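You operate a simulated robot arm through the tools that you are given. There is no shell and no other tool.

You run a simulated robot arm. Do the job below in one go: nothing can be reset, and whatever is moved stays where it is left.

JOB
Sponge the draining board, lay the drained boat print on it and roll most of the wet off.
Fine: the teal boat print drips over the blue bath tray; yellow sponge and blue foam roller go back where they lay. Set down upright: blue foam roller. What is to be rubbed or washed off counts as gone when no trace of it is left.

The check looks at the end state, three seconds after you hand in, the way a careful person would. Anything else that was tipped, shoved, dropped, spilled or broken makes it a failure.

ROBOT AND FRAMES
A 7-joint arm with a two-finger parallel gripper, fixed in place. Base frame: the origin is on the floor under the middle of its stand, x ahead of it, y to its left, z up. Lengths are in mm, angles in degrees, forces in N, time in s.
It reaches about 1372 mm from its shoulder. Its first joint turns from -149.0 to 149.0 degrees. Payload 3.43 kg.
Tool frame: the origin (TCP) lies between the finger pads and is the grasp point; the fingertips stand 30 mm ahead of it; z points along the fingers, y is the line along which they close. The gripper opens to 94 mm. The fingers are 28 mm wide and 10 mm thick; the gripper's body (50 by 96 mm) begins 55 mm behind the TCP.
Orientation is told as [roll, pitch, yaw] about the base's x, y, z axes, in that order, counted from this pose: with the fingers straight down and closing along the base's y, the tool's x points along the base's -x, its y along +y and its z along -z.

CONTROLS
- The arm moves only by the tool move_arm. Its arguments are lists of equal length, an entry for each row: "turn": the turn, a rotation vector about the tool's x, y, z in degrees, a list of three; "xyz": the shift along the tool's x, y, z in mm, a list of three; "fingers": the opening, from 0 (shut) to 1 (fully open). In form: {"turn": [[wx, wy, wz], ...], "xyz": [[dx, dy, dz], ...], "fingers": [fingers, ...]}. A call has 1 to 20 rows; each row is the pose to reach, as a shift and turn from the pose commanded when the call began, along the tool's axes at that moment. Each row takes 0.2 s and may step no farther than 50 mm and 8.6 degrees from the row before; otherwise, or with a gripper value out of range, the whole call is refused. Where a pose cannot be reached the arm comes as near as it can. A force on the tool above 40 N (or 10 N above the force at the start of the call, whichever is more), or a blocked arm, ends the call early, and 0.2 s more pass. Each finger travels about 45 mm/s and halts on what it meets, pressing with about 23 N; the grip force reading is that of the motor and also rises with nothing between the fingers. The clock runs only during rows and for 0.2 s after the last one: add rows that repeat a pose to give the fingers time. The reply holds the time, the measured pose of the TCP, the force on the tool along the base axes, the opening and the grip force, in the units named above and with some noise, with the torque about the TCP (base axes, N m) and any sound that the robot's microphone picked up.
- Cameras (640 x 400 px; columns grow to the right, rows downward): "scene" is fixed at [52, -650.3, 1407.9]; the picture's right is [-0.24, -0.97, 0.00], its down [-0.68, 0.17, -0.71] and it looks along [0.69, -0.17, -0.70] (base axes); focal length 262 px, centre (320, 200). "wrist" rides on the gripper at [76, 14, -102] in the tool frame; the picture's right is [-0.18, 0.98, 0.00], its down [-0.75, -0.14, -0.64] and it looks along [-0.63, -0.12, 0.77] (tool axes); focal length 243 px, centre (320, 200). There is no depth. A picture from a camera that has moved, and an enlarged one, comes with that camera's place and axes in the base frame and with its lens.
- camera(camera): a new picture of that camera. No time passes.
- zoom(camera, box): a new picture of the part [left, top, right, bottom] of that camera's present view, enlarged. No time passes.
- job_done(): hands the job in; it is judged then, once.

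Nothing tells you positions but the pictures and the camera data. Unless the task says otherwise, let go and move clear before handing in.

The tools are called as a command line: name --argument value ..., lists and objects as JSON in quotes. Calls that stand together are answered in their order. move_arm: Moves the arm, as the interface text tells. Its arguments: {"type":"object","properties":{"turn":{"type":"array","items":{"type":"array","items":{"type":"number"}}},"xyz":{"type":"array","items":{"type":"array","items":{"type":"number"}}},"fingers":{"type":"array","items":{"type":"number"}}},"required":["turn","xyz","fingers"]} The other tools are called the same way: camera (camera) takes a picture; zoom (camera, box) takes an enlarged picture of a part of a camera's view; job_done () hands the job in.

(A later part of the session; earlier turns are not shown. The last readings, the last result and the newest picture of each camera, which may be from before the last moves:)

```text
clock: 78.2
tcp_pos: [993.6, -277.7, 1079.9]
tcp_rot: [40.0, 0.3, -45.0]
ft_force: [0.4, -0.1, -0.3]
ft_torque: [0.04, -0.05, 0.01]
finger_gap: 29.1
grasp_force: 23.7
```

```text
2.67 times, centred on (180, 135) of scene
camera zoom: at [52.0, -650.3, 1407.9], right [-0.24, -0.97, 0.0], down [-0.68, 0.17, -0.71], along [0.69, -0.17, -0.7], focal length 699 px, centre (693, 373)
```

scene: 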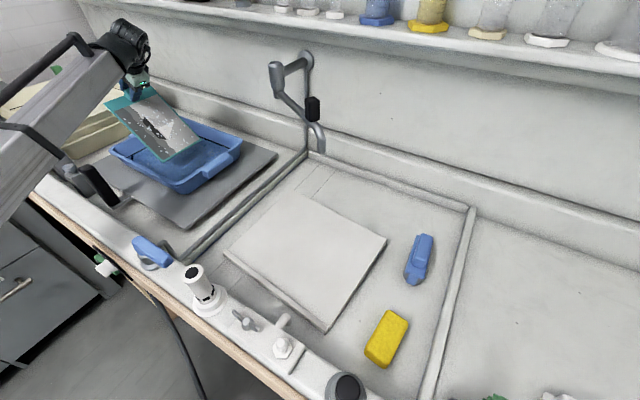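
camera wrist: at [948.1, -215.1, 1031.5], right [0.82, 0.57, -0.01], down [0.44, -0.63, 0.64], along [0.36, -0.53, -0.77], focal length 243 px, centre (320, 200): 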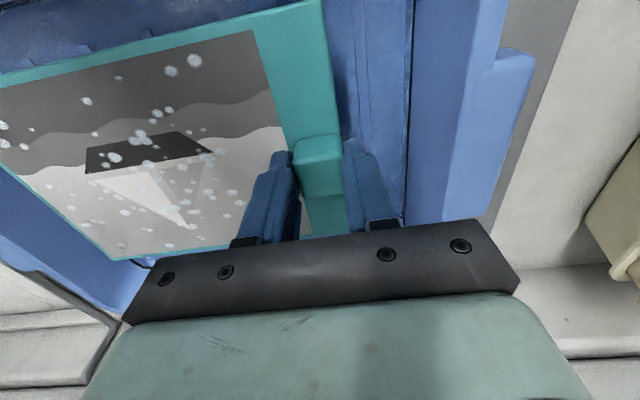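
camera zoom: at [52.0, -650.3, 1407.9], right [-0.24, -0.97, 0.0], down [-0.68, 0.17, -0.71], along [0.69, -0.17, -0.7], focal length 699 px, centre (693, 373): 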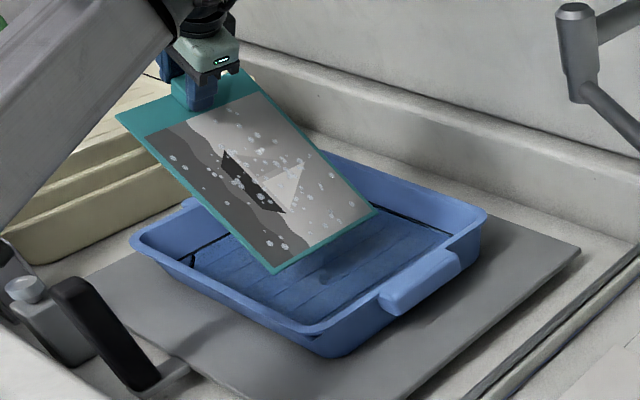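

The print hangs at 40° over the tray. I'll tilt it steeper, still over the tray, and wait for it to drain.

move_arm --turn '[[-8, 0, 0], [-16, 0, 0], [-24, 0, 0], [-24, 0, 0], [-24, 0, 0], [-24, 0, 0], [-24, 0, 0], [-24, 0, 0]]' --xyz '[[0, 9, -10], [0, 18, -20], [0, 26, -31], [0, 26, -31], [0, 26, -31], [0, 26, -31], [0, 26, -31], [0, 26, -31]]' --fingers '[0, 0, 0, 0, 0, 0, 0, 0]'

zoom --camera "scene" --box '[90, 60, 270, 210]'

camera --camera "wrist"

```text
clock: 80.0
tcp_pos: [992.9, -276.4, 1118.6]
tcp_rot: [63.8, 0.3, -44.9]
ft_force: [-0.8, 0.0, -0.8]
ft_torque: [0.0, 0.0, -0.01]
finger_gap: 29.2
grasp_force: 22.9
```

```text
2.67 times, centred on (180, 135) of scene
camera zoom: at [52.0, -650.3, 1407.9], right [-0.24, -0.97, 0.0], down [-0.68, 0.17, -0.71], along [0.69, -0.17, -0.7], focal length 699 px, centre (693, 373)
```

zoom: 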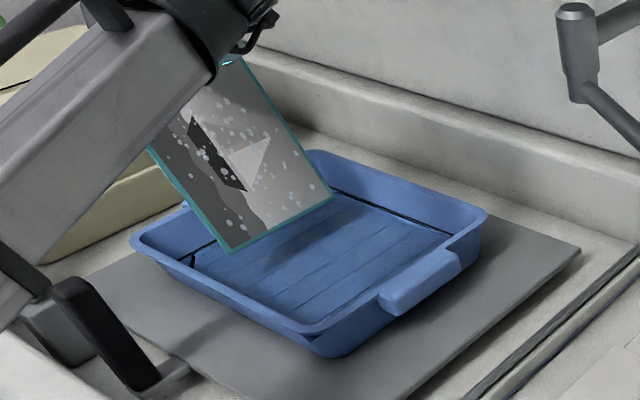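

```text
taken
camera wrist: at [878.5, -285.4, 1177.2], right [0.44, 0.17, 0.88], down [0.08, -0.98, 0.15], along [0.89, 0.01, -0.45], focal length 243 px, centre (320, 200)
```

wrist: 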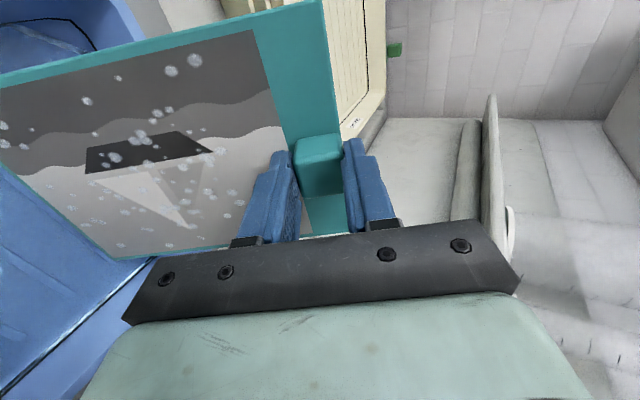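

Nothing but the tray is below the print. I'll hold still here to let it drain.

move_arm --turn '[[0, 0, 0], [0, 0, 0], [0, 0, 0], [0, 0, 0], [0, 0, 0], [0, 0, 0], [0, 0, 0], [0, 0, 0], [0, 0, 0], [0, 0, 0], [0, 0, 0], [0, 0, 0], [0, 0, 0], [0, 0, 0], [0, 0, 0], [0, 0, 0], [0, 0, 0], [0, 0, 0], [0, 0, 0], [0, 0, 0]]' --xyz '[[0, 0, 0], [0, 0, 0], [0, 0, 0], [0, 0, 0], [0, 0, 0], [0, 0, 0], [0, 0, 0], [0, 0, 0], [0, 0, 0], [0, 0, 0], [0, 0, 0], [0, 0, 0], [0, 0, 0], [0, 0, 0], [0, 0, 0], [0, 0, 0], [0, 0, 0], [0, 0, 0], [0, 0, 0], [0, 0, 0]]' --fingers '[0, 0, 0, 0, 0, 0, 0, 0, 0, 0, 0, 0, 0, 0, 0, 0, 0, 0, 0, 0]'

zoom --camera "scene" --box '[90, 60, 270, 210]'

zoom --camera "wrist" --box '[0, 0, 350, 260]'

```text
clock: 84.2
tcp_pos: [993.1, -277.7, 1118.6]
tcp_rot: [63.6, 0.2, -44.9]
ft_force: [0.2, -0.6, -0.8]
ft_torque: [0.0, -0.01, 0.0]
finger_gap: 29.0
grasp_force: 23.5
```

```text
2.67 times, centred on (180, 135) of scene
camera zoom: at [52.0, -650.3, 1407.9], right [-0.24, -0.97, 0.0], down [-0.68, 0.17, -0.71], along [0.69, -0.17, -0.7], focal length 699 px, centre (693, 373)
```

zoom: 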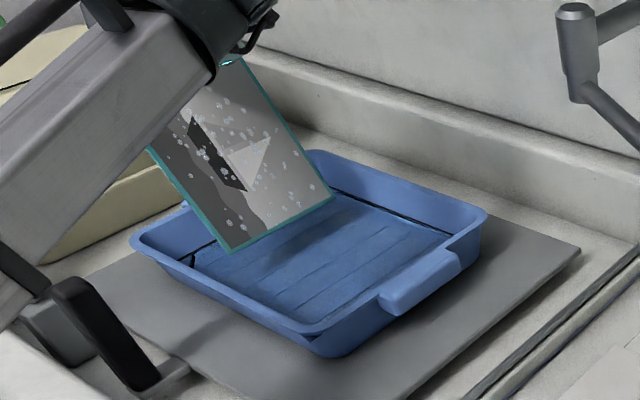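

```text
1.54 times, centred on (175, 130) of wrist
camera zoom: at [878.5, -285.4, 1177.2], right [0.44, 0.17, 0.88], down [0.08, -0.98, 0.15], along [0.89, 0.01, -0.45], focal length 373 px, centre (543, 308)
```

zoom: 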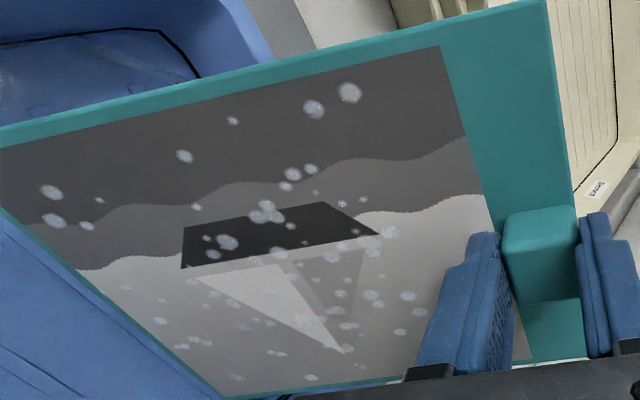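

The droplets remain as beads on the print; I'll hold for some more seconds to be sure it has stopped dripping.

move_arm --turn '[[0, 0, 0], [0, 0, 0], [0, 0, 0], [0, 0, 0], [0, 0, 0], [0, 0, 0], [0, 0, 0], [0, 0, 0], [0, 0, 0], [0, 0, 0], [0, 0, 0], [0, 0, 0], [0, 0, 0], [0, 0, 0], [0, 0, 0], [0, 0, 0], [0, 0, 0], [0, 0, 0], [0, 0, 0], [0, 0, 0]]' --xyz '[[0, 0, 0], [0, 0, 0], [0, 0, 0], [0, 0, 0], [0, 0, 0], [0, 0, 0], [0, 0, 0], [0, 0, 0], [0, 0, 0], [0, 0, 0], [0, 0, 0], [0, 0, 0], [0, 0, 0], [0, 0, 0], [0, 0, 0], [0, 0, 0], [0, 0, 0], [0, 0, 0], [0, 0, 0], [0, 0, 0]]' --fingers '[0, 0, 0, 0, 0, 0, 0, 0, 0, 0, 0, 0, 0, 0, 0, 0, 0, 0, 0, 0]'

move_arm --turn '[[0, 0, 0], [0, 0, 0], [0, 0, 0], [0, 0, 0], [0, 0, 0], [0, 0, 0], [0, 0, 0], [0, 0, 0], [0, 0, 0], [0, 0, 0], [0, 0, 0], [0, 0, 0], [0, 0, 0], [0, 0, 0], [0, 0, 0], [0, 0, 0], [0, 0, 0], [0, 0, 0], [0, 0, 0], [0, 0, 0]]' --xyz '[[0, 0, 0], [0, 0, 0], [0, 0, 0], [0, 0, 0], [0, 0, 0], [0, 0, 0], [0, 0, 0], [0, 0, 0], [0, 0, 0], [0, 0, 0], [0, 0, 0], [0, 0, 0], [0, 0, 0], [0, 0, 0], [0, 0, 0], [0, 0, 0], [0, 0, 0], [0, 0, 0], [0, 0, 0], [0, 0, 0]]' --fingers '[0, 0, 0, 0, 0, 0, 0, 0, 0, 0, 0, 0, 0, 0, 0, 0, 0, 0, 0, 0]'

zoom --camera "wrist" --box '[0, 0, 350, 260]'

zoom --camera "scene" --box '[90, 60, 270, 210]'

```text
clock: 88.4
tcp_pos: [992.6, -276.3, 1118.6]
tcp_rot: [63.7, 0.3, -44.9]
ft_force: [-0.7, 0.3, -0.7]
ft_torque: [0.01, 0.01, -0.03]
finger_gap: 29.4
grasp_force: 22.6
```

```text
clock: 92.6
tcp_pos: [992.3, -277.0, 1119.8]
tcp_rot: [63.6, 0.3, -44.8]
ft_force: [-0.2, 0.3, -1.9]
ft_torque: [0.01, -0.01, 0.02]
finger_gap: 29.0
grasp_force: 22.6
```

```text
1.54 times, centred on (175, 130) of wrist
camera zoom: at [878.5, -285.4, 1177.2], right [0.44, 0.17, 0.88], down [0.08, -0.98, 0.15], along [0.89, 0.01, -0.45], focal length 373 px, centre (543, 308)
```

zoom: 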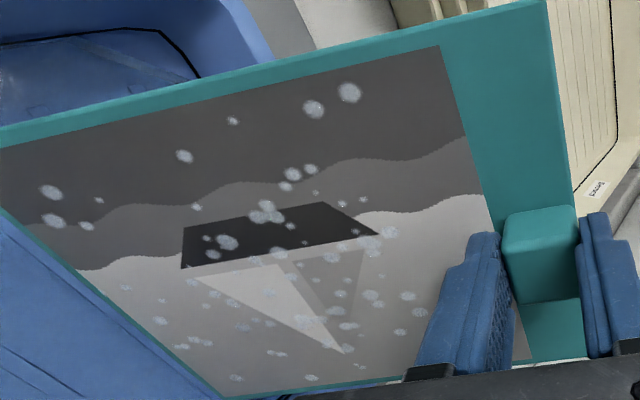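

```text
2.67 times, centred on (180, 135) of scene
camera zoom: at [52.0, -650.3, 1407.9], right [-0.24, -0.97, 0.0], down [-0.68, 0.17, -0.71], along [0.69, -0.17, -0.7], focal length 699 px, centre (693, 373)
```

zoom: 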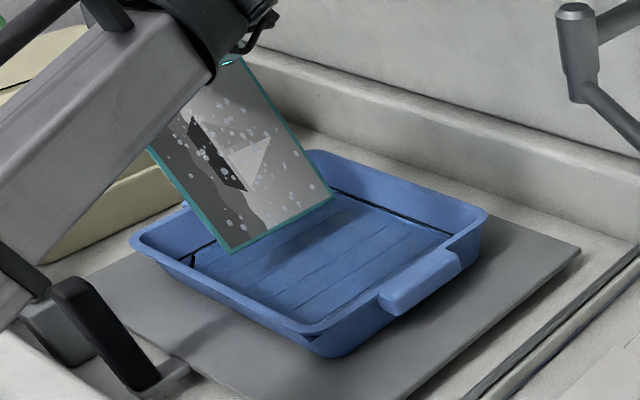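

No visible change; I'll wait one more stretch for safety before carrying it away.

move_arm --turn '[[0, 0, 0], [0, 0, 0], [0, 0, 0], [0, 0, 0], [0, 0, 0], [0, 0, 0], [0, 0, 0], [0, 0, 0], [0, 0, 0], [0, 0, 0], [0, 0, 0], [0, 0, 0], [0, 0, 0], [0, 0, 0], [0, 0, 0], [0, 0, 0], [0, 0, 0], [0, 0, 0], [0, 0, 0], [0, 0, 0]]' --xyz '[[0, 0, 0], [0, 0, 0], [0, 0, 0], [0, 0, 0], [0, 0, 0], [0, 0, 0], [0, 0, 0], [0, 0, 0], [0, 0, 0], [0, 0, 0], [0, 0, 0], [0, 0, 0], [0, 0, 0], [0, 0, 0], [0, 0, 0], [0, 0, 0], [0, 0, 0], [0, 0, 0], [0, 0, 0], [0, 0, 0]]' --fingers '[0, 0, 0, 0, 0, 0, 0, 0, 0, 0, 0, 0, 0, 0, 0, 0, 0, 0, 0, 0]'

move_arm --turn '[[0, 0, 0], [0, 0, 0], [0, 0, 0], [0, 0, 0], [0, 0, 0], [0, 0, 0], [0, 0, 0], [0, 0, 0], [0, 0, 0], [0, 0, 0], [0, 0, 0], [0, 0, 0], [0, 0, 0], [0, 0, 0], [0, 0, 0], [0, 0, 0], [0, 0, 0], [0, 0, 0], [0, 0, 0], [0, 0, 0]]' --xyz '[[0, 0, 0], [0, 0, 0], [0, 0, 0], [0, 0, 0], [0, 0, 0], [0, 0, 0], [0, 0, 0], [0, 0, 0], [0, 0, 0], [0, 0, 0], [0, 0, 0], [0, 0, 0], [0, 0, 0], [0, 0, 0], [0, 0, 0], [0, 0, 0], [0, 0, 0], [0, 0, 0], [0, 0, 0], [0, 0, 0]]' --fingers '[0, 0, 0, 0, 0, 0, 0, 0, 0, 0, 0, 0, 0, 0, 0, 0, 0, 0, 0, 0]'

zoom --camera "scene" --box '[130, 90, 210, 180]'

```text
clock: 96.8
tcp_pos: [993.3, -278.4, 1119.8]
tcp_rot: [63.8, 0.3, -44.8]
ft_force: [0.2, 0.2, 0.1]
ft_torque: [0.0, 0.01, 0.01]
finger_gap: 29.2
grasp_force: 22.9
```

```text
clock: 101.0
tcp_pos: [991.3, -277.8, 1118.2]
tcp_rot: [63.8, 0.3, -44.9]
ft_force: [-0.2, 0.0, -0.6]
ft_torque: [0.01, 0.0, 0.02]
finger_gap: 29.2
grasp_force: 22.9
```

```text
4.44 times, centred on (170, 135) of scene
camera zoom: at [52.0, -650.3, 1407.9], right [-0.24, -0.97, 0.0], down [-0.68, 0.17, -0.71], along [0.69, -0.17, -0.7], focal length 1164 px, centre (987, 489)
```

zoom: 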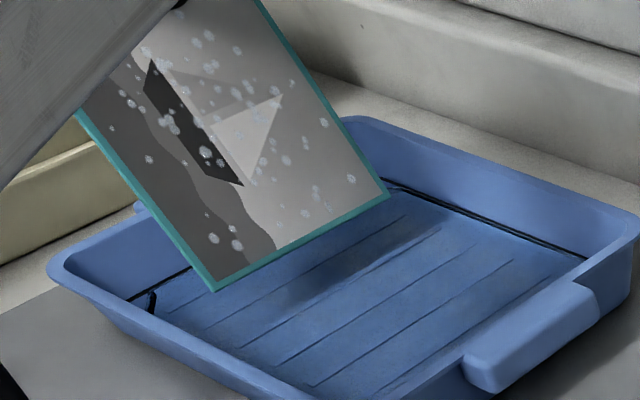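

The print has hung out of the bath for 25 s and is steady. I'll level it again over the tray at a lower height, then carry it to the board.

move_arm --turn '[[8, 0, 0], [16, 0, 0], [24, 0, 0], [32, 0, 0], [40, 0, 0], [48, 0, 0], [56, 0, 0], [63.8, 0, 0], [63.8, 0, 0]]' --xyz '[[0, -6, 3], [0, -12, 6], [0, -18, 9], [0, -24, 12], [0, -30, 15], [0, -36, 18], [0, -42, 21], [0, -48, 24], [0, -48, 24]]' --fingers '[0, 0, 0, 0, 0, 0, 0, 0, 0]'

camera --camera "scene"

```text
clock: 103.0
tcp_pos: [993.1, -277.6, 1065.3]
tcp_rot: [-0.2, 0.2, -44.9]
ft_force: [-0.5, -0.3, -1.2]
ft_torque: [0.07, -0.05, -0.03]
finger_gap: 29.3
grasp_force: 23.0
```

```text
taken
```

scene: 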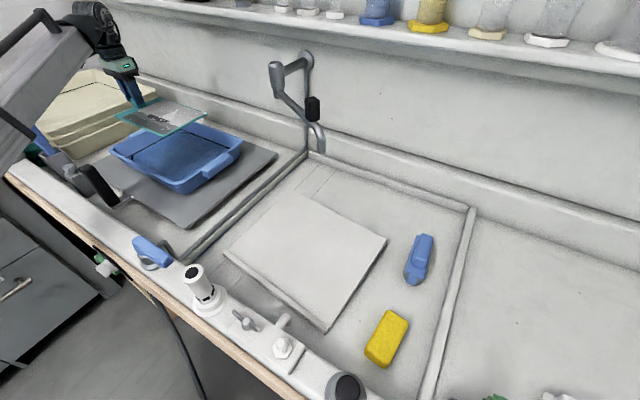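

Print is level again. Carrying it over to the draining board at steady speed, turning 5.5° to line up with the board.

move_arm --turn '[[0, 0, 0.3], [0, 0, 0.7], [0, 0, 1], [0, 0, 1.4], [0, 0, 1.7], [0, 0, 2], [0, 0, 2.4], [0, 0, 2.7], [0, 0, 3], [0, 0, 3], [0, 0, 3]]' --xyz '[[3, -25, 0], [6, -60, 0], [9, -95, 0], [12, -130, 0], [16, -165, 0], [19, -200, 0], [22, -235, 0], [26, -270, 0], [28, -300, 0], [30, -320, 0], [30, -320, 0]]' --fingers '[0, 0, 0, 0, 0, 0, 0, 0, 0, 0, 0]'

camera --camera "scene"

```text
clock: 105.4
tcp_pos: [743.0, -484.4, 1065.5]
tcp_rot: [-0.1, 0.3, -47.9]
ft_force: [0.2, 0.1, -0.6]
ft_torque: [0.05, -0.09, 0.05]
finger_gap: 29.5
grasp_force: 23.3
```

```text
taken
```

scene: 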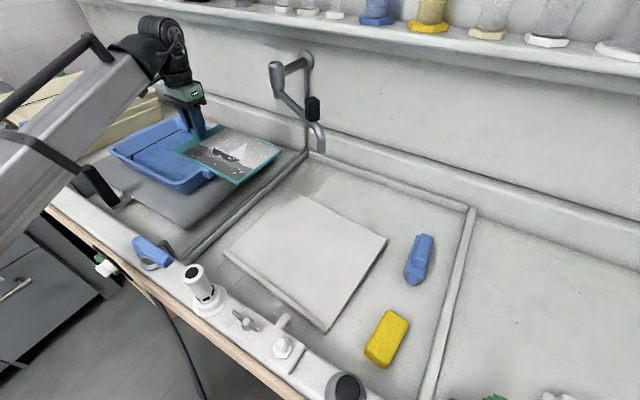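

move_arm --turn '[[0, 0, 0.3], [0, 0, 0.7], [0, 0, 1], [0, 0, 1.4], [0, 0, 1.7], [0, 0, 2], [0, 0, 2.5], [0, 0, 2.5], [0, 0, 2.5], [0, 0, 2.5]]' --xyz '[[1, -30, 0], [3, -65, 0], [4, -100, 0], [6, -135, 10], [7, -170, 25], [9, -205, 40], [10, -235, 60], [10, -254, 80], [10, -254, 95], [10, -254, 95]]' --fingers '[0, 0, 0, 0, 0, 0, 0, 0, 0, 0]'

camera --camera "scene"

zoom --camera "scene" --box '[210, 150, 410, 340]'

camera --camera "wrist"

```text
clock: 107.6
tcp_pos: [548.9, -645.1, 972.0]
tcp_rot: [-0.1, 0.2, -50.4]
ft_force: [-0.1, 0.2, -0.7]
ft_torque: [0.06, -0.09, 0.02]
finger_gap: 29.2
grasp_force: 23.4
```

```text
taken
```

scene: 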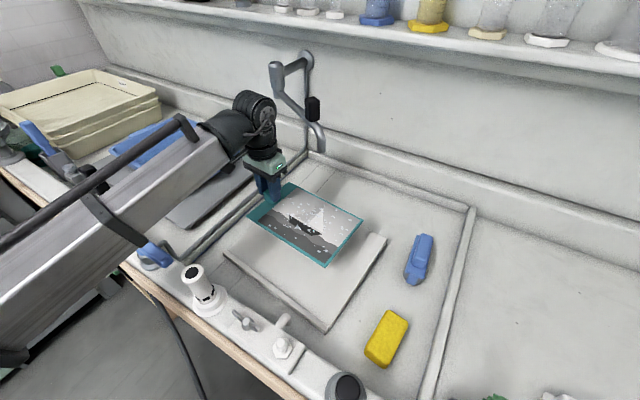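

```text
2.11 times, centred on (310, 245) of scene
camera zoom: at [52.0, -650.3, 1407.9], right [-0.24, -0.97, 0.0], down [-0.68, 0.17, -0.71], along [0.69, -0.17, -0.7], focal length 552 px, centre (341, 105)
```

zoom: 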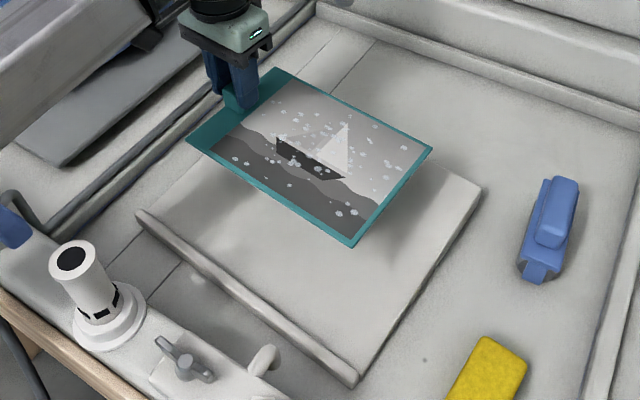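

```text
taken
camera wrist: at [511.9, -579.1, 1074.2], right [0.88, 0.48, 0.0], down [0.37, -0.67, 0.64], along [0.31, -0.56, -0.77], focal length 243 px, centre (320, 200)
```

wrist: 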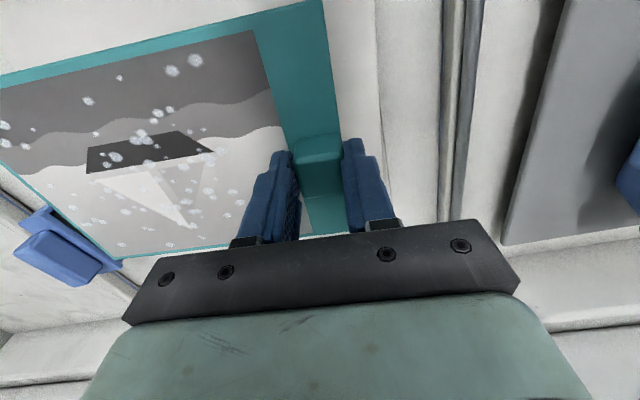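

The print is over the board, aligned. I'll tilt it ~4.5° to match the board's slope (worked out from the sponge contacts) and lower it toward the surface.

move_arm --turn '[[0, -2, 0], [0, -4.5, 0], [0, -4.5, 0], [0, -4.5, 0], [0, -4.5, 0], [0, -4.5, 0]]' --xyz '[[0, 0, 20], [0, 0, 45], [0, 0, 65], [0, 0, 80], [0, 0, 90], [0, 0, 90]]' --fingers '[0, 0, 0, 0, 0, 0]'

zoom --camera "scene" --box '[210, 150, 410, 340]'

camera --camera "wrist"

```text
clock: 109.0
tcp_pos: [548.8, -644.0, 880.2]
tcp_rot: [-0.2, -4.2, -50.4]
ft_force: [-0.1, 0.6, -0.4]
ft_torque: [0.08, -0.03, 0.05]
finger_gap: 29.3
grasp_force: 22.9
```

```text
2.11 times, centred on (310, 245) of scene
camera zoom: at [52.0, -650.3, 1407.9], right [-0.24, -0.97, 0.0], down [-0.68, 0.17, -0.71], along [0.69, -0.17, -0.7], focal length 552 px, centre (341, 105)
```

zoom: 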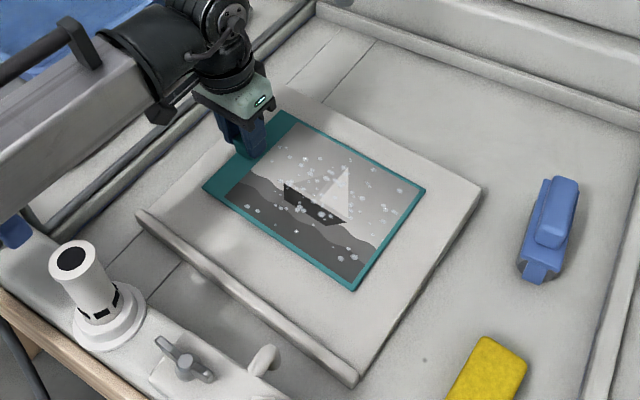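

```text
taken
camera wrist: at [507.0, -572.7, 976.7], right [0.87, 0.48, 0.01], down [0.34, -0.63, 0.7], along [0.34, -0.6, -0.72], focal length 243 px, centre (320, 200)
```

wrist: 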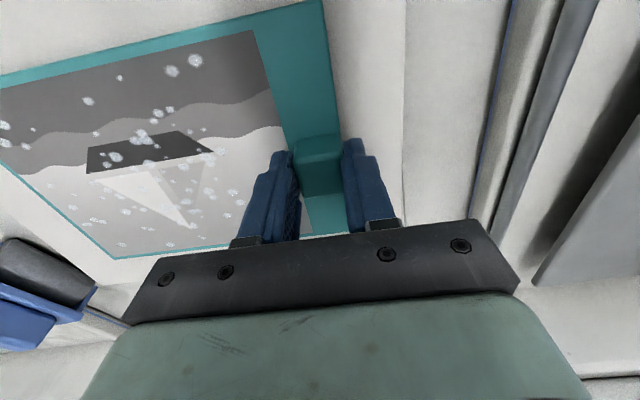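

The print is well inside the board's outline. I'll shift it 10 mm toward the middle and lower gently to contact.

move_arm --turn '[[0, 0, 0], [0, 0, 0], [0, 0, 0], [0, 0, 0]]' --xyz '[[0, -5, 4], [0, -10, 7], [0, -10, 10], [0, -10, 10]]' --fingers '[0, 0, 0, 0]'

move_arm --turn '[[0, 0, 0], [0, 0, 0], [0, 0, 0]]' --xyz '[[0, 0, 1.5], [0, 0, 3], [0, 0, 3]]' --fingers '[0, 0, 0]'

zoom --camera "scene" --box '[250, 190, 370, 290]'

```text
clock: 110.0
tcp_pos: [541.5, -651.5, 871.7]
tcp_rot: [0.0, -4.3, -50.4]
ft_force: [4.1, 4.1, 21.6]
ft_torque: [0.01, -0.19, 0.04]
finger_gap: 29.5
grasp_force: 23.0
```

```text
clock: 110.8
tcp_pos: [541.4, -652.1, 869.2]
tcp_rot: [-0.2, -4.2, -50.3]
ft_force: [1.0, 3.3, 21.1]
ft_torque: [0.14, -0.08, 0.02]
finger_gap: 29.2
grasp_force: 22.5
```

```text
4.00 times, centred on (310, 240) of scene
camera zoom: at [52.0, -650.3, 1407.9], right [-0.24, -0.97, 0.0], down [-0.68, 0.17, -0.71], along [0.69, -0.17, -0.7], focal length 1048 px, centre (360, 40)
```

zoom: 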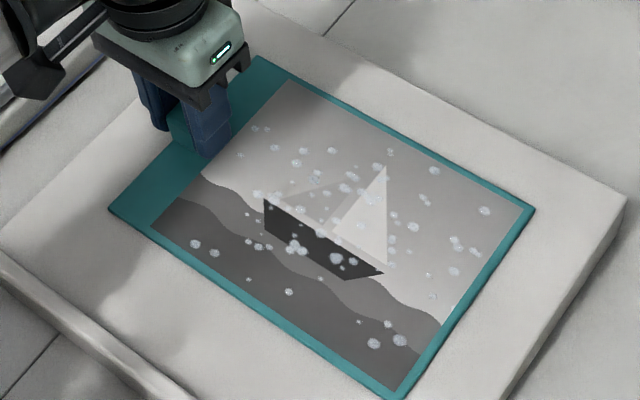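

The tab end is resting on the board (about 21 N). I'll ease the pressure slightly and open the fingers.

move_arm --turn '[[0, 0, 0], [0, 0, 0], [0, 0, 0]]' --xyz '[[0, 0, -1], [0, 0, -2], [0, 0, -2]]' --fingers '[0, 0, 0]'

zoom --camera "scene" --box '[250, 190, 370, 290]'

```text
clock: 111.6
tcp_pos: [542.6, -652.0, 870.6]
tcp_rot: [-0.2, -4.1, -50.4]
ft_force: [-0.6, 0.1, -0.7]
ft_torque: [0.06, -0.08, 0.01]
finger_gap: 29.2
grasp_force: 22.9
```

```text
4.00 times, centred on (310, 240) of scene
camera zoom: at [52.0, -650.3, 1407.9], right [-0.24, -0.97, 0.0], down [-0.68, 0.17, -0.71], along [0.69, -0.17, -0.7], focal length 1048 px, centre (360, 40)
```

zoom: 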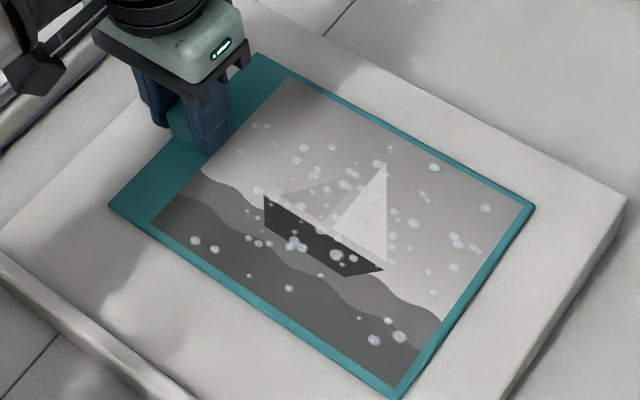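

move_arm --turn '[[0, 0, 0], [0, 0, 0], [0, 0, 0], [0, 0, 0], [0, 0, 0], [0, 0, 0], [0, 0, 0], [0, 0, 0]]' --xyz '[[0, 0, 0.7], [0, 0, 0.7], [0, 0, 0.7], [0, 0, 0.7], [0, 0, 0.7], [0, 0, 0.7], [0, 0, 0.7], [0, 0, 0.7]]' --fingers '[0, 0.31, 0.34, 0.38, 0.45, 0.55, 0.62, 0.62]'

zoom --camera "scene" --box '[250, 190, 370, 290]'

camera --camera "wrist"

```text
clock: 113.4
tcp_pos: [542.6, -653.1, 869.5]
tcp_rot: [-0.1, -4.2, -50.4]
ft_force: [0.1, 0.6, 0.6]
ft_torque: [0.01, 0.01, 0.01]
finger_gap: 58.5
grasp_force: 0.0
```

```text
4.00 times, centred on (310, 240) of scene
camera zoom: at [52.0, -650.3, 1407.9], right [-0.24, -0.97, 0.0], down [-0.68, 0.17, -0.71], along [0.69, -0.17, -0.7], focal length 1048 px, centre (360, 40)
```

zoom: 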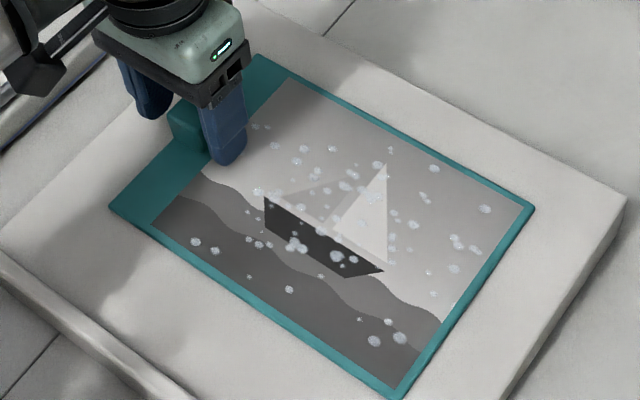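

```text
taken
camera wrist: at [500.6, -580.0, 966.2], right [0.87, 0.48, 0.01], down [0.34, -0.63, 0.7], along [0.34, -0.6, -0.72], focal length 243 px, centre (320, 200)
```

wrist: 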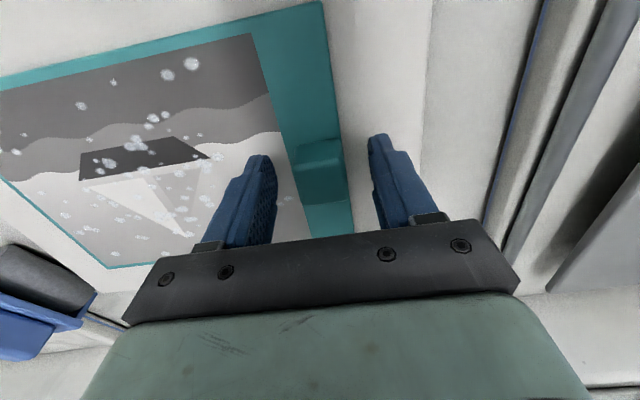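

The print lies on the board, released. I'll lift away, level the tool and go look at the roller closely.

move_arm --turn '[[0, 0, 0], [0, 0, 0], [0, 0, 0], [0, 4.3, 0], [0, 4.3, 0], [0, 4.3, 0]]' --xyz '[[0, 0, -20], [0, 0, -50], [0, 0, -90], [0, 0, -120], [0, 0, -135], [0, 0, -135]]' --fingers '[0.62, 0.62, 0.62, 0.8, 1, 1]'

move_arm --turn '[[0, 0, 0], [0, 0, 0], [0, 0, 0], [0, 0, 0], [0, 0, 0], [0, 0, 0], [0, 0, 0], [0, 0, 0], [0, 0, 0], [0, 0, 0]]' --xyz '[[-14, -35, 0], [-29, -75, 0], [-45, -115, 0], [-60, -155, 0], [-76, -195, 0], [-92, -235, 0], [-108, -275, 0], [-124, -315, 0], [-136, -348, 0], [-136, -348, 0]]' --fingers '[1, 1, 1, 1, 1, 1, 1, 1, 1, 1]'

camera --camera "wrist"

camera --camera "scene"

```text
clock: 114.8
tcp_pos: [536.3, -644.5, 1004.8]
tcp_rot: [0.0, 0.1, -50.4]
ft_force: [0.4, -0.7, 0.9]
ft_torque: [0.02, -0.02, 0.02]
finger_gap: 94.2
grasp_force: 0.0
```

```text
clock: 117.0
tcp_pos: [353.2, -972.6, 1005.2]
tcp_rot: [-0.1, 0.1, -50.4]
ft_force: [0.1, 0.5, -0.5]
ft_torque: [0.0, 0.02, 0.02]
finger_gap: 94.0
grasp_force: 0.0
```

```text
taken
camera wrist: at [315.7, -906.5, 1107.1], right [0.87, 0.48, 0.0], down [0.37, -0.67, 0.64], along [0.31, -0.56, -0.77], focal length 243 px, centre (320, 200)
```

wrist: 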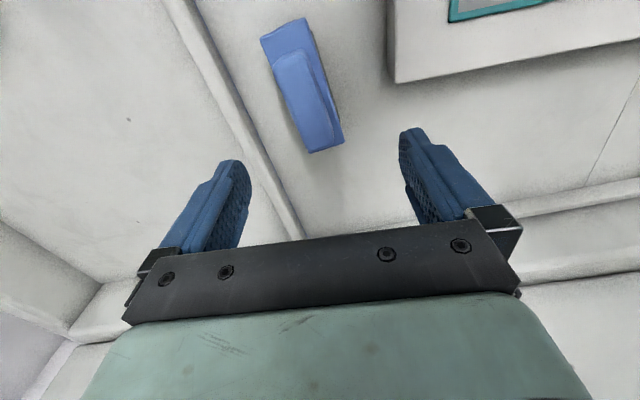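

```text
taken
```

scene: 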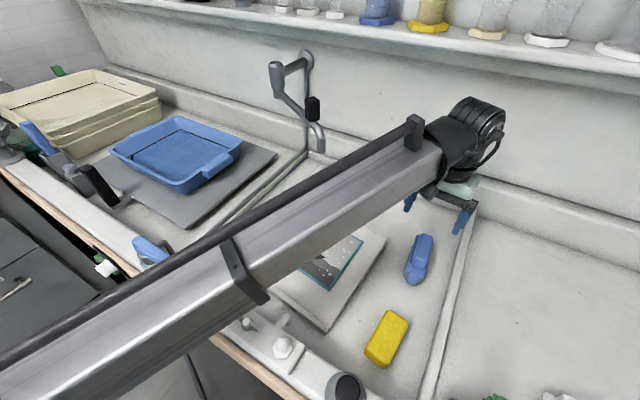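

zoom --camera "wrist" --box '[230, 0, 390, 170]'

zoom --camera "scene" --box '[390, 225, 450, 295]'

```text
2.35 times, centred on (310, 85) of wrist
camera zoom: at [315.7, -906.5, 1107.1], right [0.87, 0.48, 0.0], down [0.37, -0.67, 0.64], along [0.31, -0.56, -0.77], focal length 571 px, centre (344, 471)
```

zoom: 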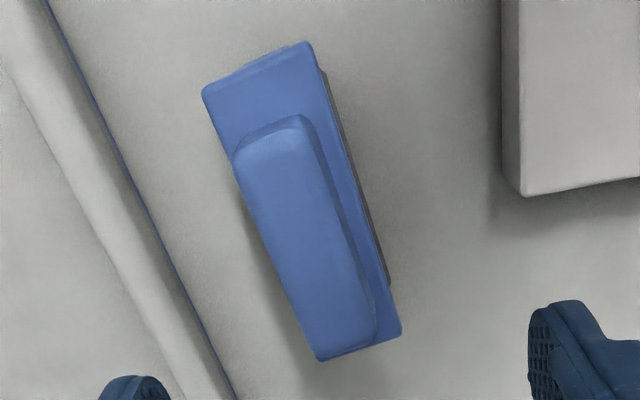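

```text
5.71 times, centred on (420, 260) of scene
camera zoom: at [52.0, -650.3, 1407.9], right [-0.24, -0.97, 0.0], down [-0.68, 0.17, -0.71], along [0.69, -0.17, -0.7], focal length 1497 px, centre (-251, -143)
```

zoom: 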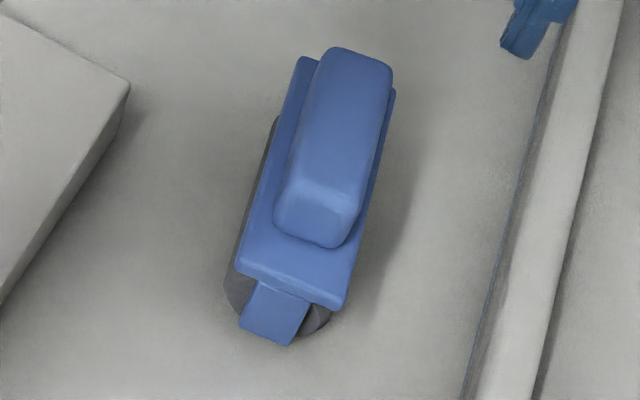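

The roller is a foam cylinder under a plate (top ≈ 864) with a ~75 x 23 mm grip block on top (top ≈ 900), axis at about -42°. I'll turn the gripper to match and come down closer above the grip.

move_arm --turn '[[0, 0, -4], [0, 0, -8], [0, 0, -8], [0, 0, -8]]' --xyz '[[3, -5, 15], [6.4, -10.8, 30], [6.4, -10.8, 50], [6.4, -10.8, 50]]' --fingers '[1, 0.8, 0.7, 0.7]'

camera --camera "wrist"

zoom --camera "wrist" --box '[220, 20, 420, 200]'

```text
clock: 118.0
tcp_pos: [341.3, -972.0, 954.7]
tcp_rot: [-0.1, 0.2, -42.3]
ft_force: [0.3, 0.7, -0.8]
ft_torque: [0.02, -0.02, 0.0]
finger_gap: 65.8
grasp_force: 0.0
```

```text
taken
camera wrist: at [295.9, -912.2, 1057.2], right [0.8, 0.6, 0.0], down [0.46, -0.61, 0.64], along [0.38, -0.51, -0.77], focal length 243 px, centre (320, 200)
```

wrist: 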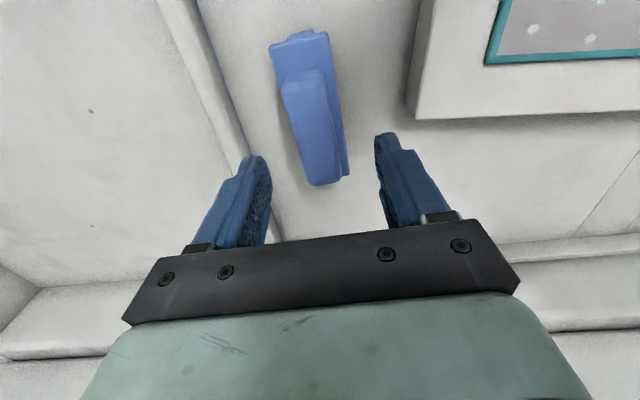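

```text
2.22 times, centred on (320, 110) of wrist
camera zoom: at [295.9, -912.2, 1057.2], right [0.8, 0.6, 0.0], down [0.46, -0.61, 0.64], along [0.38, -0.51, -0.77], focal length 539 px, centre (320, 400)
```

zoom: 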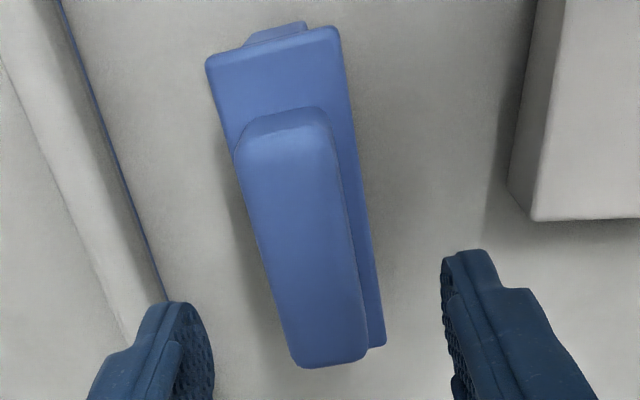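

Nearly centred; 3 mm to correct and about 1° to turn. Descending around the grip block.

move_arm --turn '[[0, 0, -1.2], [0, 0, -1.2], [0, 0, -1.2], [0, 0, -1.2]]' --xyz '[[-0.5, -3.5, 12], [-0.5, -3.5, 25], [-0.5, -3.5, 35], [-0.5, -3.5, 35]]' --fingers '[0.7, 0.7, 0.7, 0.7]'

zoom --camera "wrist" --box '[200, 40, 440, 240]'

zoom --camera "scene" --box '[380, 215, 460, 295]'

```text
clock: 119.0
tcp_pos: [340.1, -976.1, 918.7]
tcp_rot: [-0.1, 0.2, -41.2]
ft_force: [-0.2, 0.2, 0.5]
ft_torque: [-0.02, -0.03, 0.01]
finger_gap: 65.8
grasp_force: 0.1
```

```text
2.00 times, centred on (320, 140) of wrist
camera zoom: at [292.5, -916.1, 1020.9], right [0.79, 0.62, 0.0], down [0.47, -0.6, 0.64], along [0.39, -0.5, -0.77], focal length 485 px, centre (320, 320)
```

zoom: 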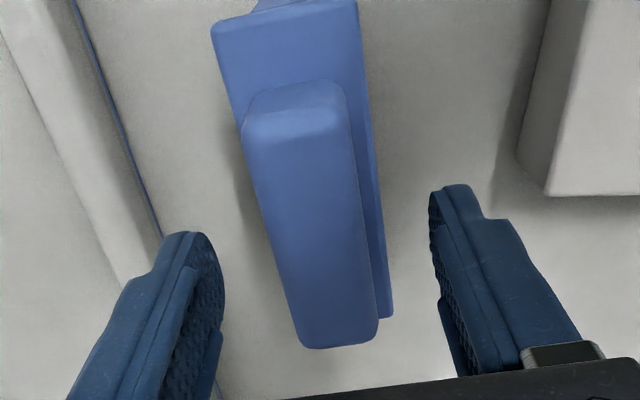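

```text
5.00 times, centred on (420, 255) of scene
camera zoom: at [52.0, -650.3, 1407.9], right [-0.24, -0.97, 0.0], down [-0.68, 0.17, -0.71], along [0.69, -0.17, -0.7], focal length 1310 px, centre (-180, -75)
```

zoom: 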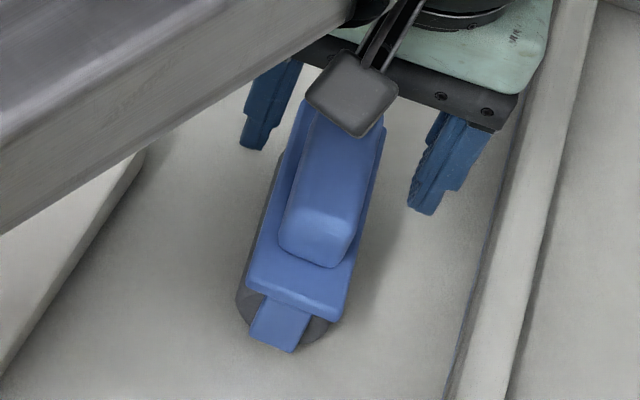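

Centred and aligned on the grip block. Lowering carefully, watching for contact with the plate.

move_arm --turn '[[0, 0, 0], [0, 0, 0], [0, 0, 0], [0, 0, 0], [0, 0, 0]]' --xyz '[[1, 0, 5], [2, 0, 10], [2, 0, 14], [2, 0, 16], [2, 0, 16]]' --fingers '[0.7, 0.7, 0.7, 0.7, 0.7]'

zoom --camera "wrist" --box '[200, 40, 440, 240]'

zoom --camera "scene" --box '[390, 230, 450, 290]'

```text
clock: 120.2
tcp_pos: [338.2, -974.6, 903.1]
tcp_rot: [-0.1, 0.0, -41.3]
ft_force: [-0.1, 0.1, 0.9]
ft_torque: [0.01, 0.0, -0.02]
finger_gap: 66.0
grasp_force: 0.0
```

```text
2.00 times, centred on (320, 140) of wrist
camera zoom: at [290.4, -914.5, 1005.2], right [0.79, 0.62, 0.0], down [0.47, -0.6, 0.64], along [0.39, -0.5, -0.77], focal length 485 px, centre (320, 320)
```

zoom: 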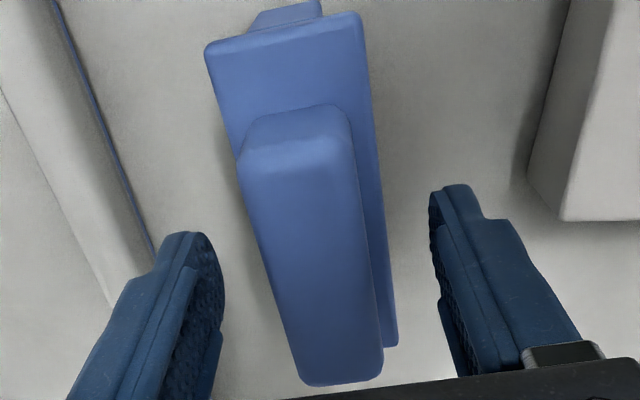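

```text
6.67 times, centred on (420, 260) of scene
camera zoom: at [52.0, -650.3, 1407.9], right [-0.24, -0.97, 0.0], down [-0.68, 0.17, -0.71], along [0.69, -0.17, -0.7], focal length 1747 px, centre (-347, -200)
```

zoom: 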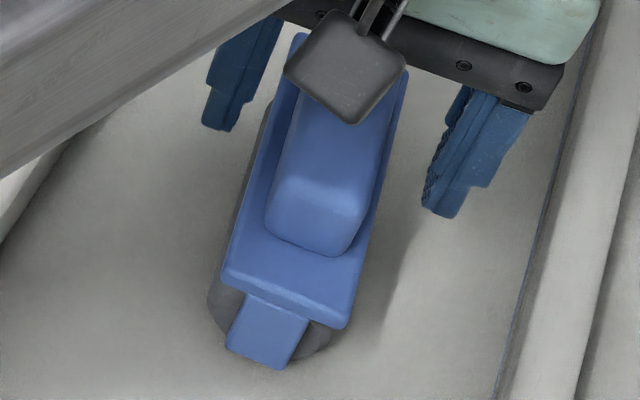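

move_arm --turn '[[0, 0, 0], [0, 0, 0], [0, 0, 0]]' --xyz '[[0, 0, 1.5], [0, 0, 3], [0, 0, 3]]' --fingers '[0.6, 0.6, 0.6]'

zoom --camera "scene" --box '[390, 230, 450, 290]'

```text
clock: 121.0
tcp_pos: [338.8, -974.4, 899.9]
tcp_rot: [-0.1, 0.1, -41.2]
ft_force: [0.0, 0.4, -0.9]
ft_torque: [0.01, -0.02, 0.02]
finger_gap: 56.4
grasp_force: 0.1
```

```text
6.67 times, centred on (420, 260) of scene
camera zoom: at [52.0, -650.3, 1407.9], right [-0.24, -0.97, 0.0], down [-0.68, 0.17, -0.71], along [0.69, -0.17, -0.7], focal length 1747 px, centre (-347, -200)
```

zoom: 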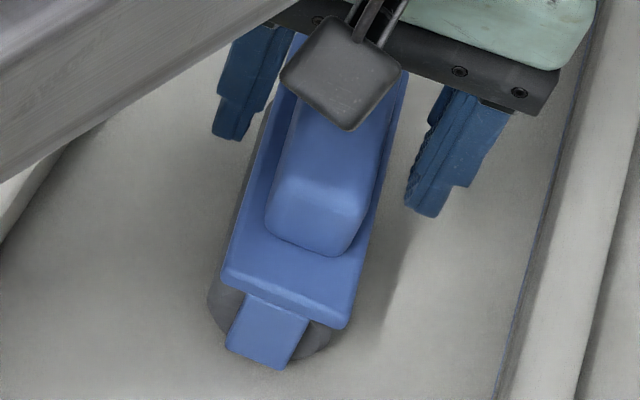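

Closing on the grip block now.

move_arm --turn '[[0, 0, 0], [0, 0, 0], [0, 0, 0], [0, 0, 0], [0, 0, 0], [0, 0, 0], [0, 0, 0]]' --xyz '[[0, 0, 1], [0, 0, 1], [0, 0, 1], [0, 0, 1], [0, 0, 1], [0, 0, 1], [0, 0, 1]]' --fingers '[0.5, 0.4, 0.3, 0.2, 0.1, 0, 0]'

camera --camera "wrist"

zoom --camera "scene" --box '[390, 230, 450, 290]'

```text
clock: 122.6
tcp_pos: [339.5, -974.3, 899.0]
tcp_rot: [-0.1, 0.0, -41.2]
ft_force: [0.1, -0.5, 0.4]
ft_torque: [-0.01, 0.03, 0.0]
finger_gap: 33.7
grasp_force: 23.2
```

```text
taken
camera wrist: at [290.6, -914.5, 1001.2], right [0.79, 0.62, 0.0], down [0.47, -0.6, 0.64], along [0.39, -0.5, -0.77], focal length 243 px, centre (320, 200)
```

wrist: 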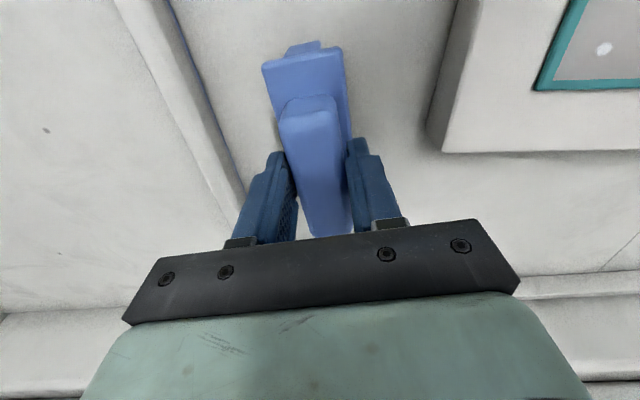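

```text
6.67 times, centred on (420, 260) of scene
camera zoom: at [52.0, -650.3, 1407.9], right [-0.24, -0.97, 0.0], down [-0.68, 0.17, -0.71], along [0.69, -0.17, -0.7], focal length 1747 px, centre (-347, -200)
```

zoom: 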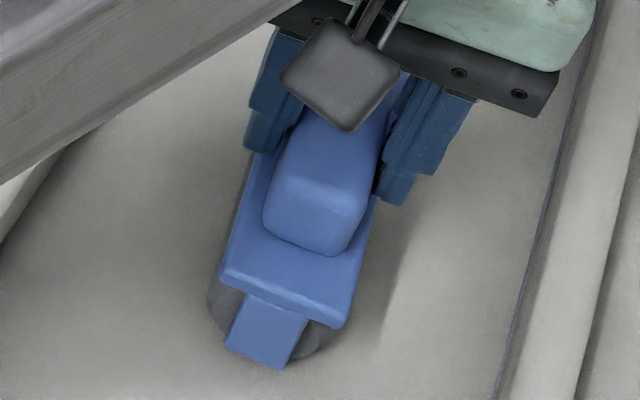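

The grip block is held (33.7 mm wide). TCP grip pose is (339.5, -974.3, 899), yaw -41.2 — I'll put it back exactly there. Lifting it now.

move_arm --turn '[[0, 0, 0], [0, 0, 0], [0, 0, 0], [0, 0, 0], [0, 0, 0], [0, 0, 0]]' --xyz '[[0, 0, -5], [0, 0, -20], [0, 0, -45], [0, 0, -70], [0, 0, -90], [0, 0, -90]]' --fingers '[0, 0, 0, 0, 0, 0]'

camera --camera "wrist"

zoom --camera "scene" --box '[370, 190, 470, 290]'

```text
clock: 124.0
tcp_pos: [337.4, -974.7, 988.8]
tcp_rot: [0.0, 0.2, -41.2]
ft_force: [-1.0, 0.1, -1.7]
ft_torque: [0.04, 0.05, -0.01]
finger_gap: 33.4
grasp_force: 22.7
```

```text
taken
camera wrist: at [290.3, -915.2, 1090.9], right [0.79, 0.62, 0.0], down [0.48, -0.6, 0.64], along [0.39, -0.5, -0.77], focal length 243 px, centre (320, 200)
```

wrist: 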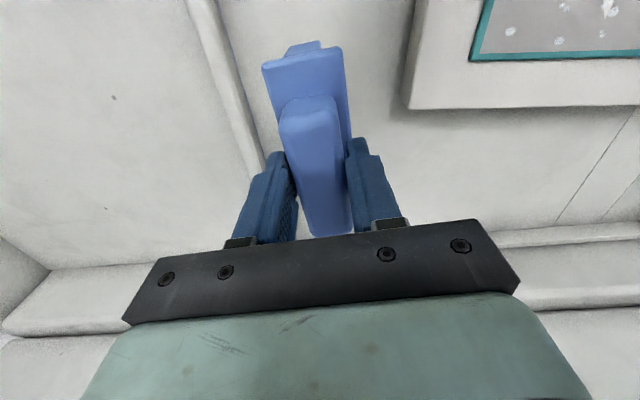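

```text
4.00 times, centred on (420, 240) of scene
camera zoom: at [52.0, -650.3, 1407.9], right [-0.24, -0.97, 0.0], down [-0.68, 0.17, -0.71], along [0.69, -0.17, -0.7], focal length 1048 px, centre (-80, 40)
```

zoom: 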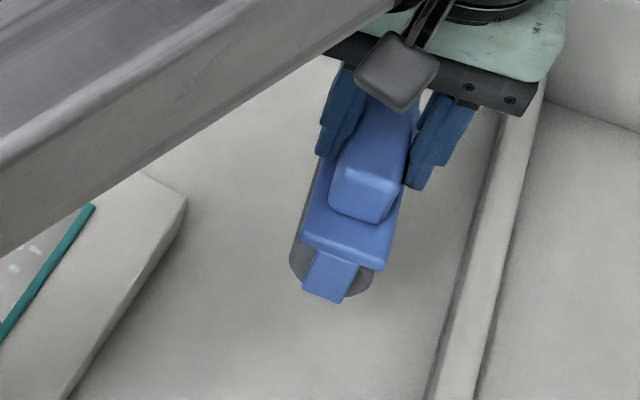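

The roller is held steadily. I'll carry it over the free end of the print, turning its axis to run across the print, then tilt to the board's slope.

move_arm --turn '[[0, 0, 2], [0, 0, 4], [0, 0, 6], [0, 0, 8], [0, 0, 9.2], [0, 0, 9.2], [0, 0, 9.2]]' --xyz '[[12, 35, 0], [24, 70, 0], [37, 105, 0], [49, 140, 0], [61, 172.5, 0], [61, 172.5, 15], [61, 172.5, 15]]' --fingers '[0, 0, 0, 0, 0, 0, 0]'

move_arm --turn '[[0, -4.2, 0], [0, -4.2, 0], [0, -4.2, 0]]' --xyz '[[0, 0, 5], [0, 0, 15], [0, 0, 15]]' --fingers '[0, 0, 0]'

camera --camera "wrist"

camera --camera "scene"

zoom --camera "scene" --box '[240, 180, 400, 300]'

```text
clock: 125.6
tcp_pos: [407.3, -805.7, 971.5]
tcp_rot: [-0.1, 0.1, -50.5]
ft_force: [-0.8, 0.2, -0.4]
ft_torque: [-0.04, 0.0, 0.06]
finger_gap: 29.1
grasp_force: 23.2
```

```text
clock: 126.4
tcp_pos: [407.4, -804.1, 957.2]
tcp_rot: [0.0, -4.1, -50.4]
ft_force: [-0.5, -0.1, -2.0]
ft_torque: [0.01, 0.03, 0.03]
finger_gap: 29.5
grasp_force: 23.1
```

```text
taken
camera wrist: at [365.3, -732.0, 1054.5], right [0.87, 0.48, 0.01], down [0.34, -0.63, 0.69], along [0.34, -0.6, -0.72], focal length 243 px, centre (320, 200)
```

wrist: 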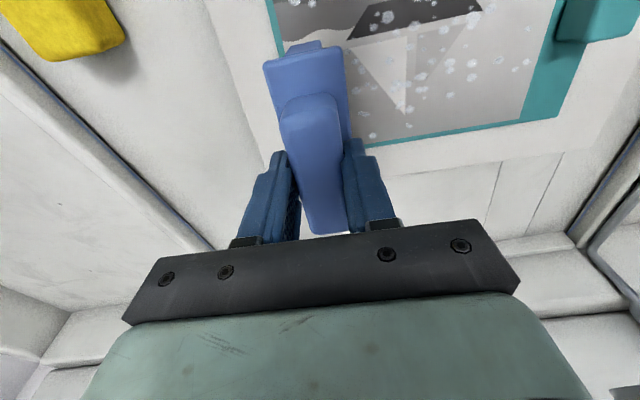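

```text
taken
```

scene: 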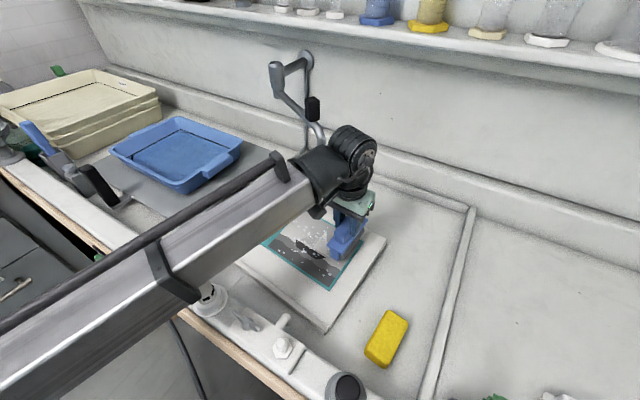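

```text
3.33 times, centred on (320, 240) of scene
camera zoom: at [52.0, -650.3, 1407.9], right [-0.24, -0.97, 0.0], down [-0.68, 0.17, -0.71], along [0.69, -0.17, -0.7], focal length 873 px, centre (320, 67)
```

zoom: 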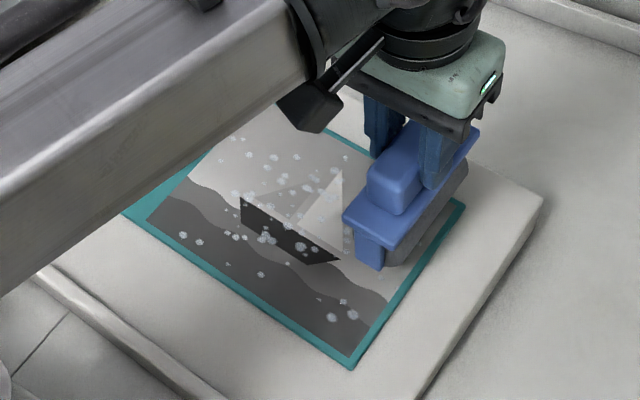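

The finger gap settled from 33 to 29 mm, so the grip block seated itself in the fingers. I'll zoom in to see how the roller sits now.

zoom --camera "wrist" --box '[200, 20, 440, 240]'

zoom --camera "scene" --box '[310, 205, 370, 260]'

```text
1.82 times, centred on (320, 130) of wrist
camera zoom: at [365.3, -732.0, 1054.5], right [0.87, 0.48, 0.01], down [0.34, -0.63, 0.69], along [0.34, -0.6, -0.72], focal length 441 px, centre (320, 327)
```

zoom: 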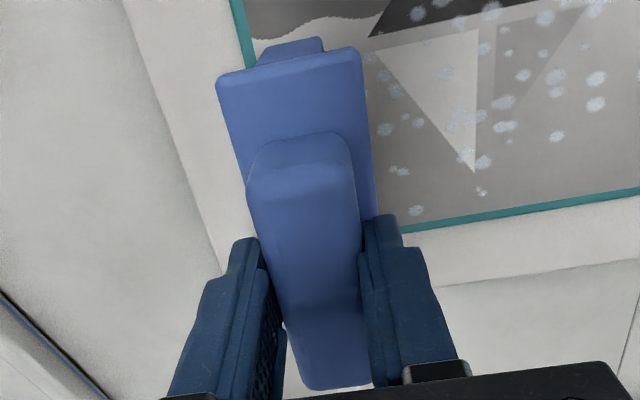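

```text
7.27 times, centred on (340, 232) of scene
camera zoom: at [52.0, -650.3, 1407.9], right [-0.24, -0.97, 0.0], down [-0.68, 0.17, -0.71], along [0.69, -0.17, -0.7], focal length 1905 px, centre (174, -36)
```

zoom: 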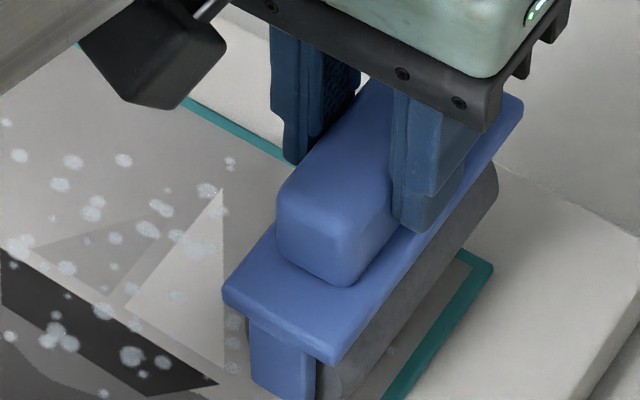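

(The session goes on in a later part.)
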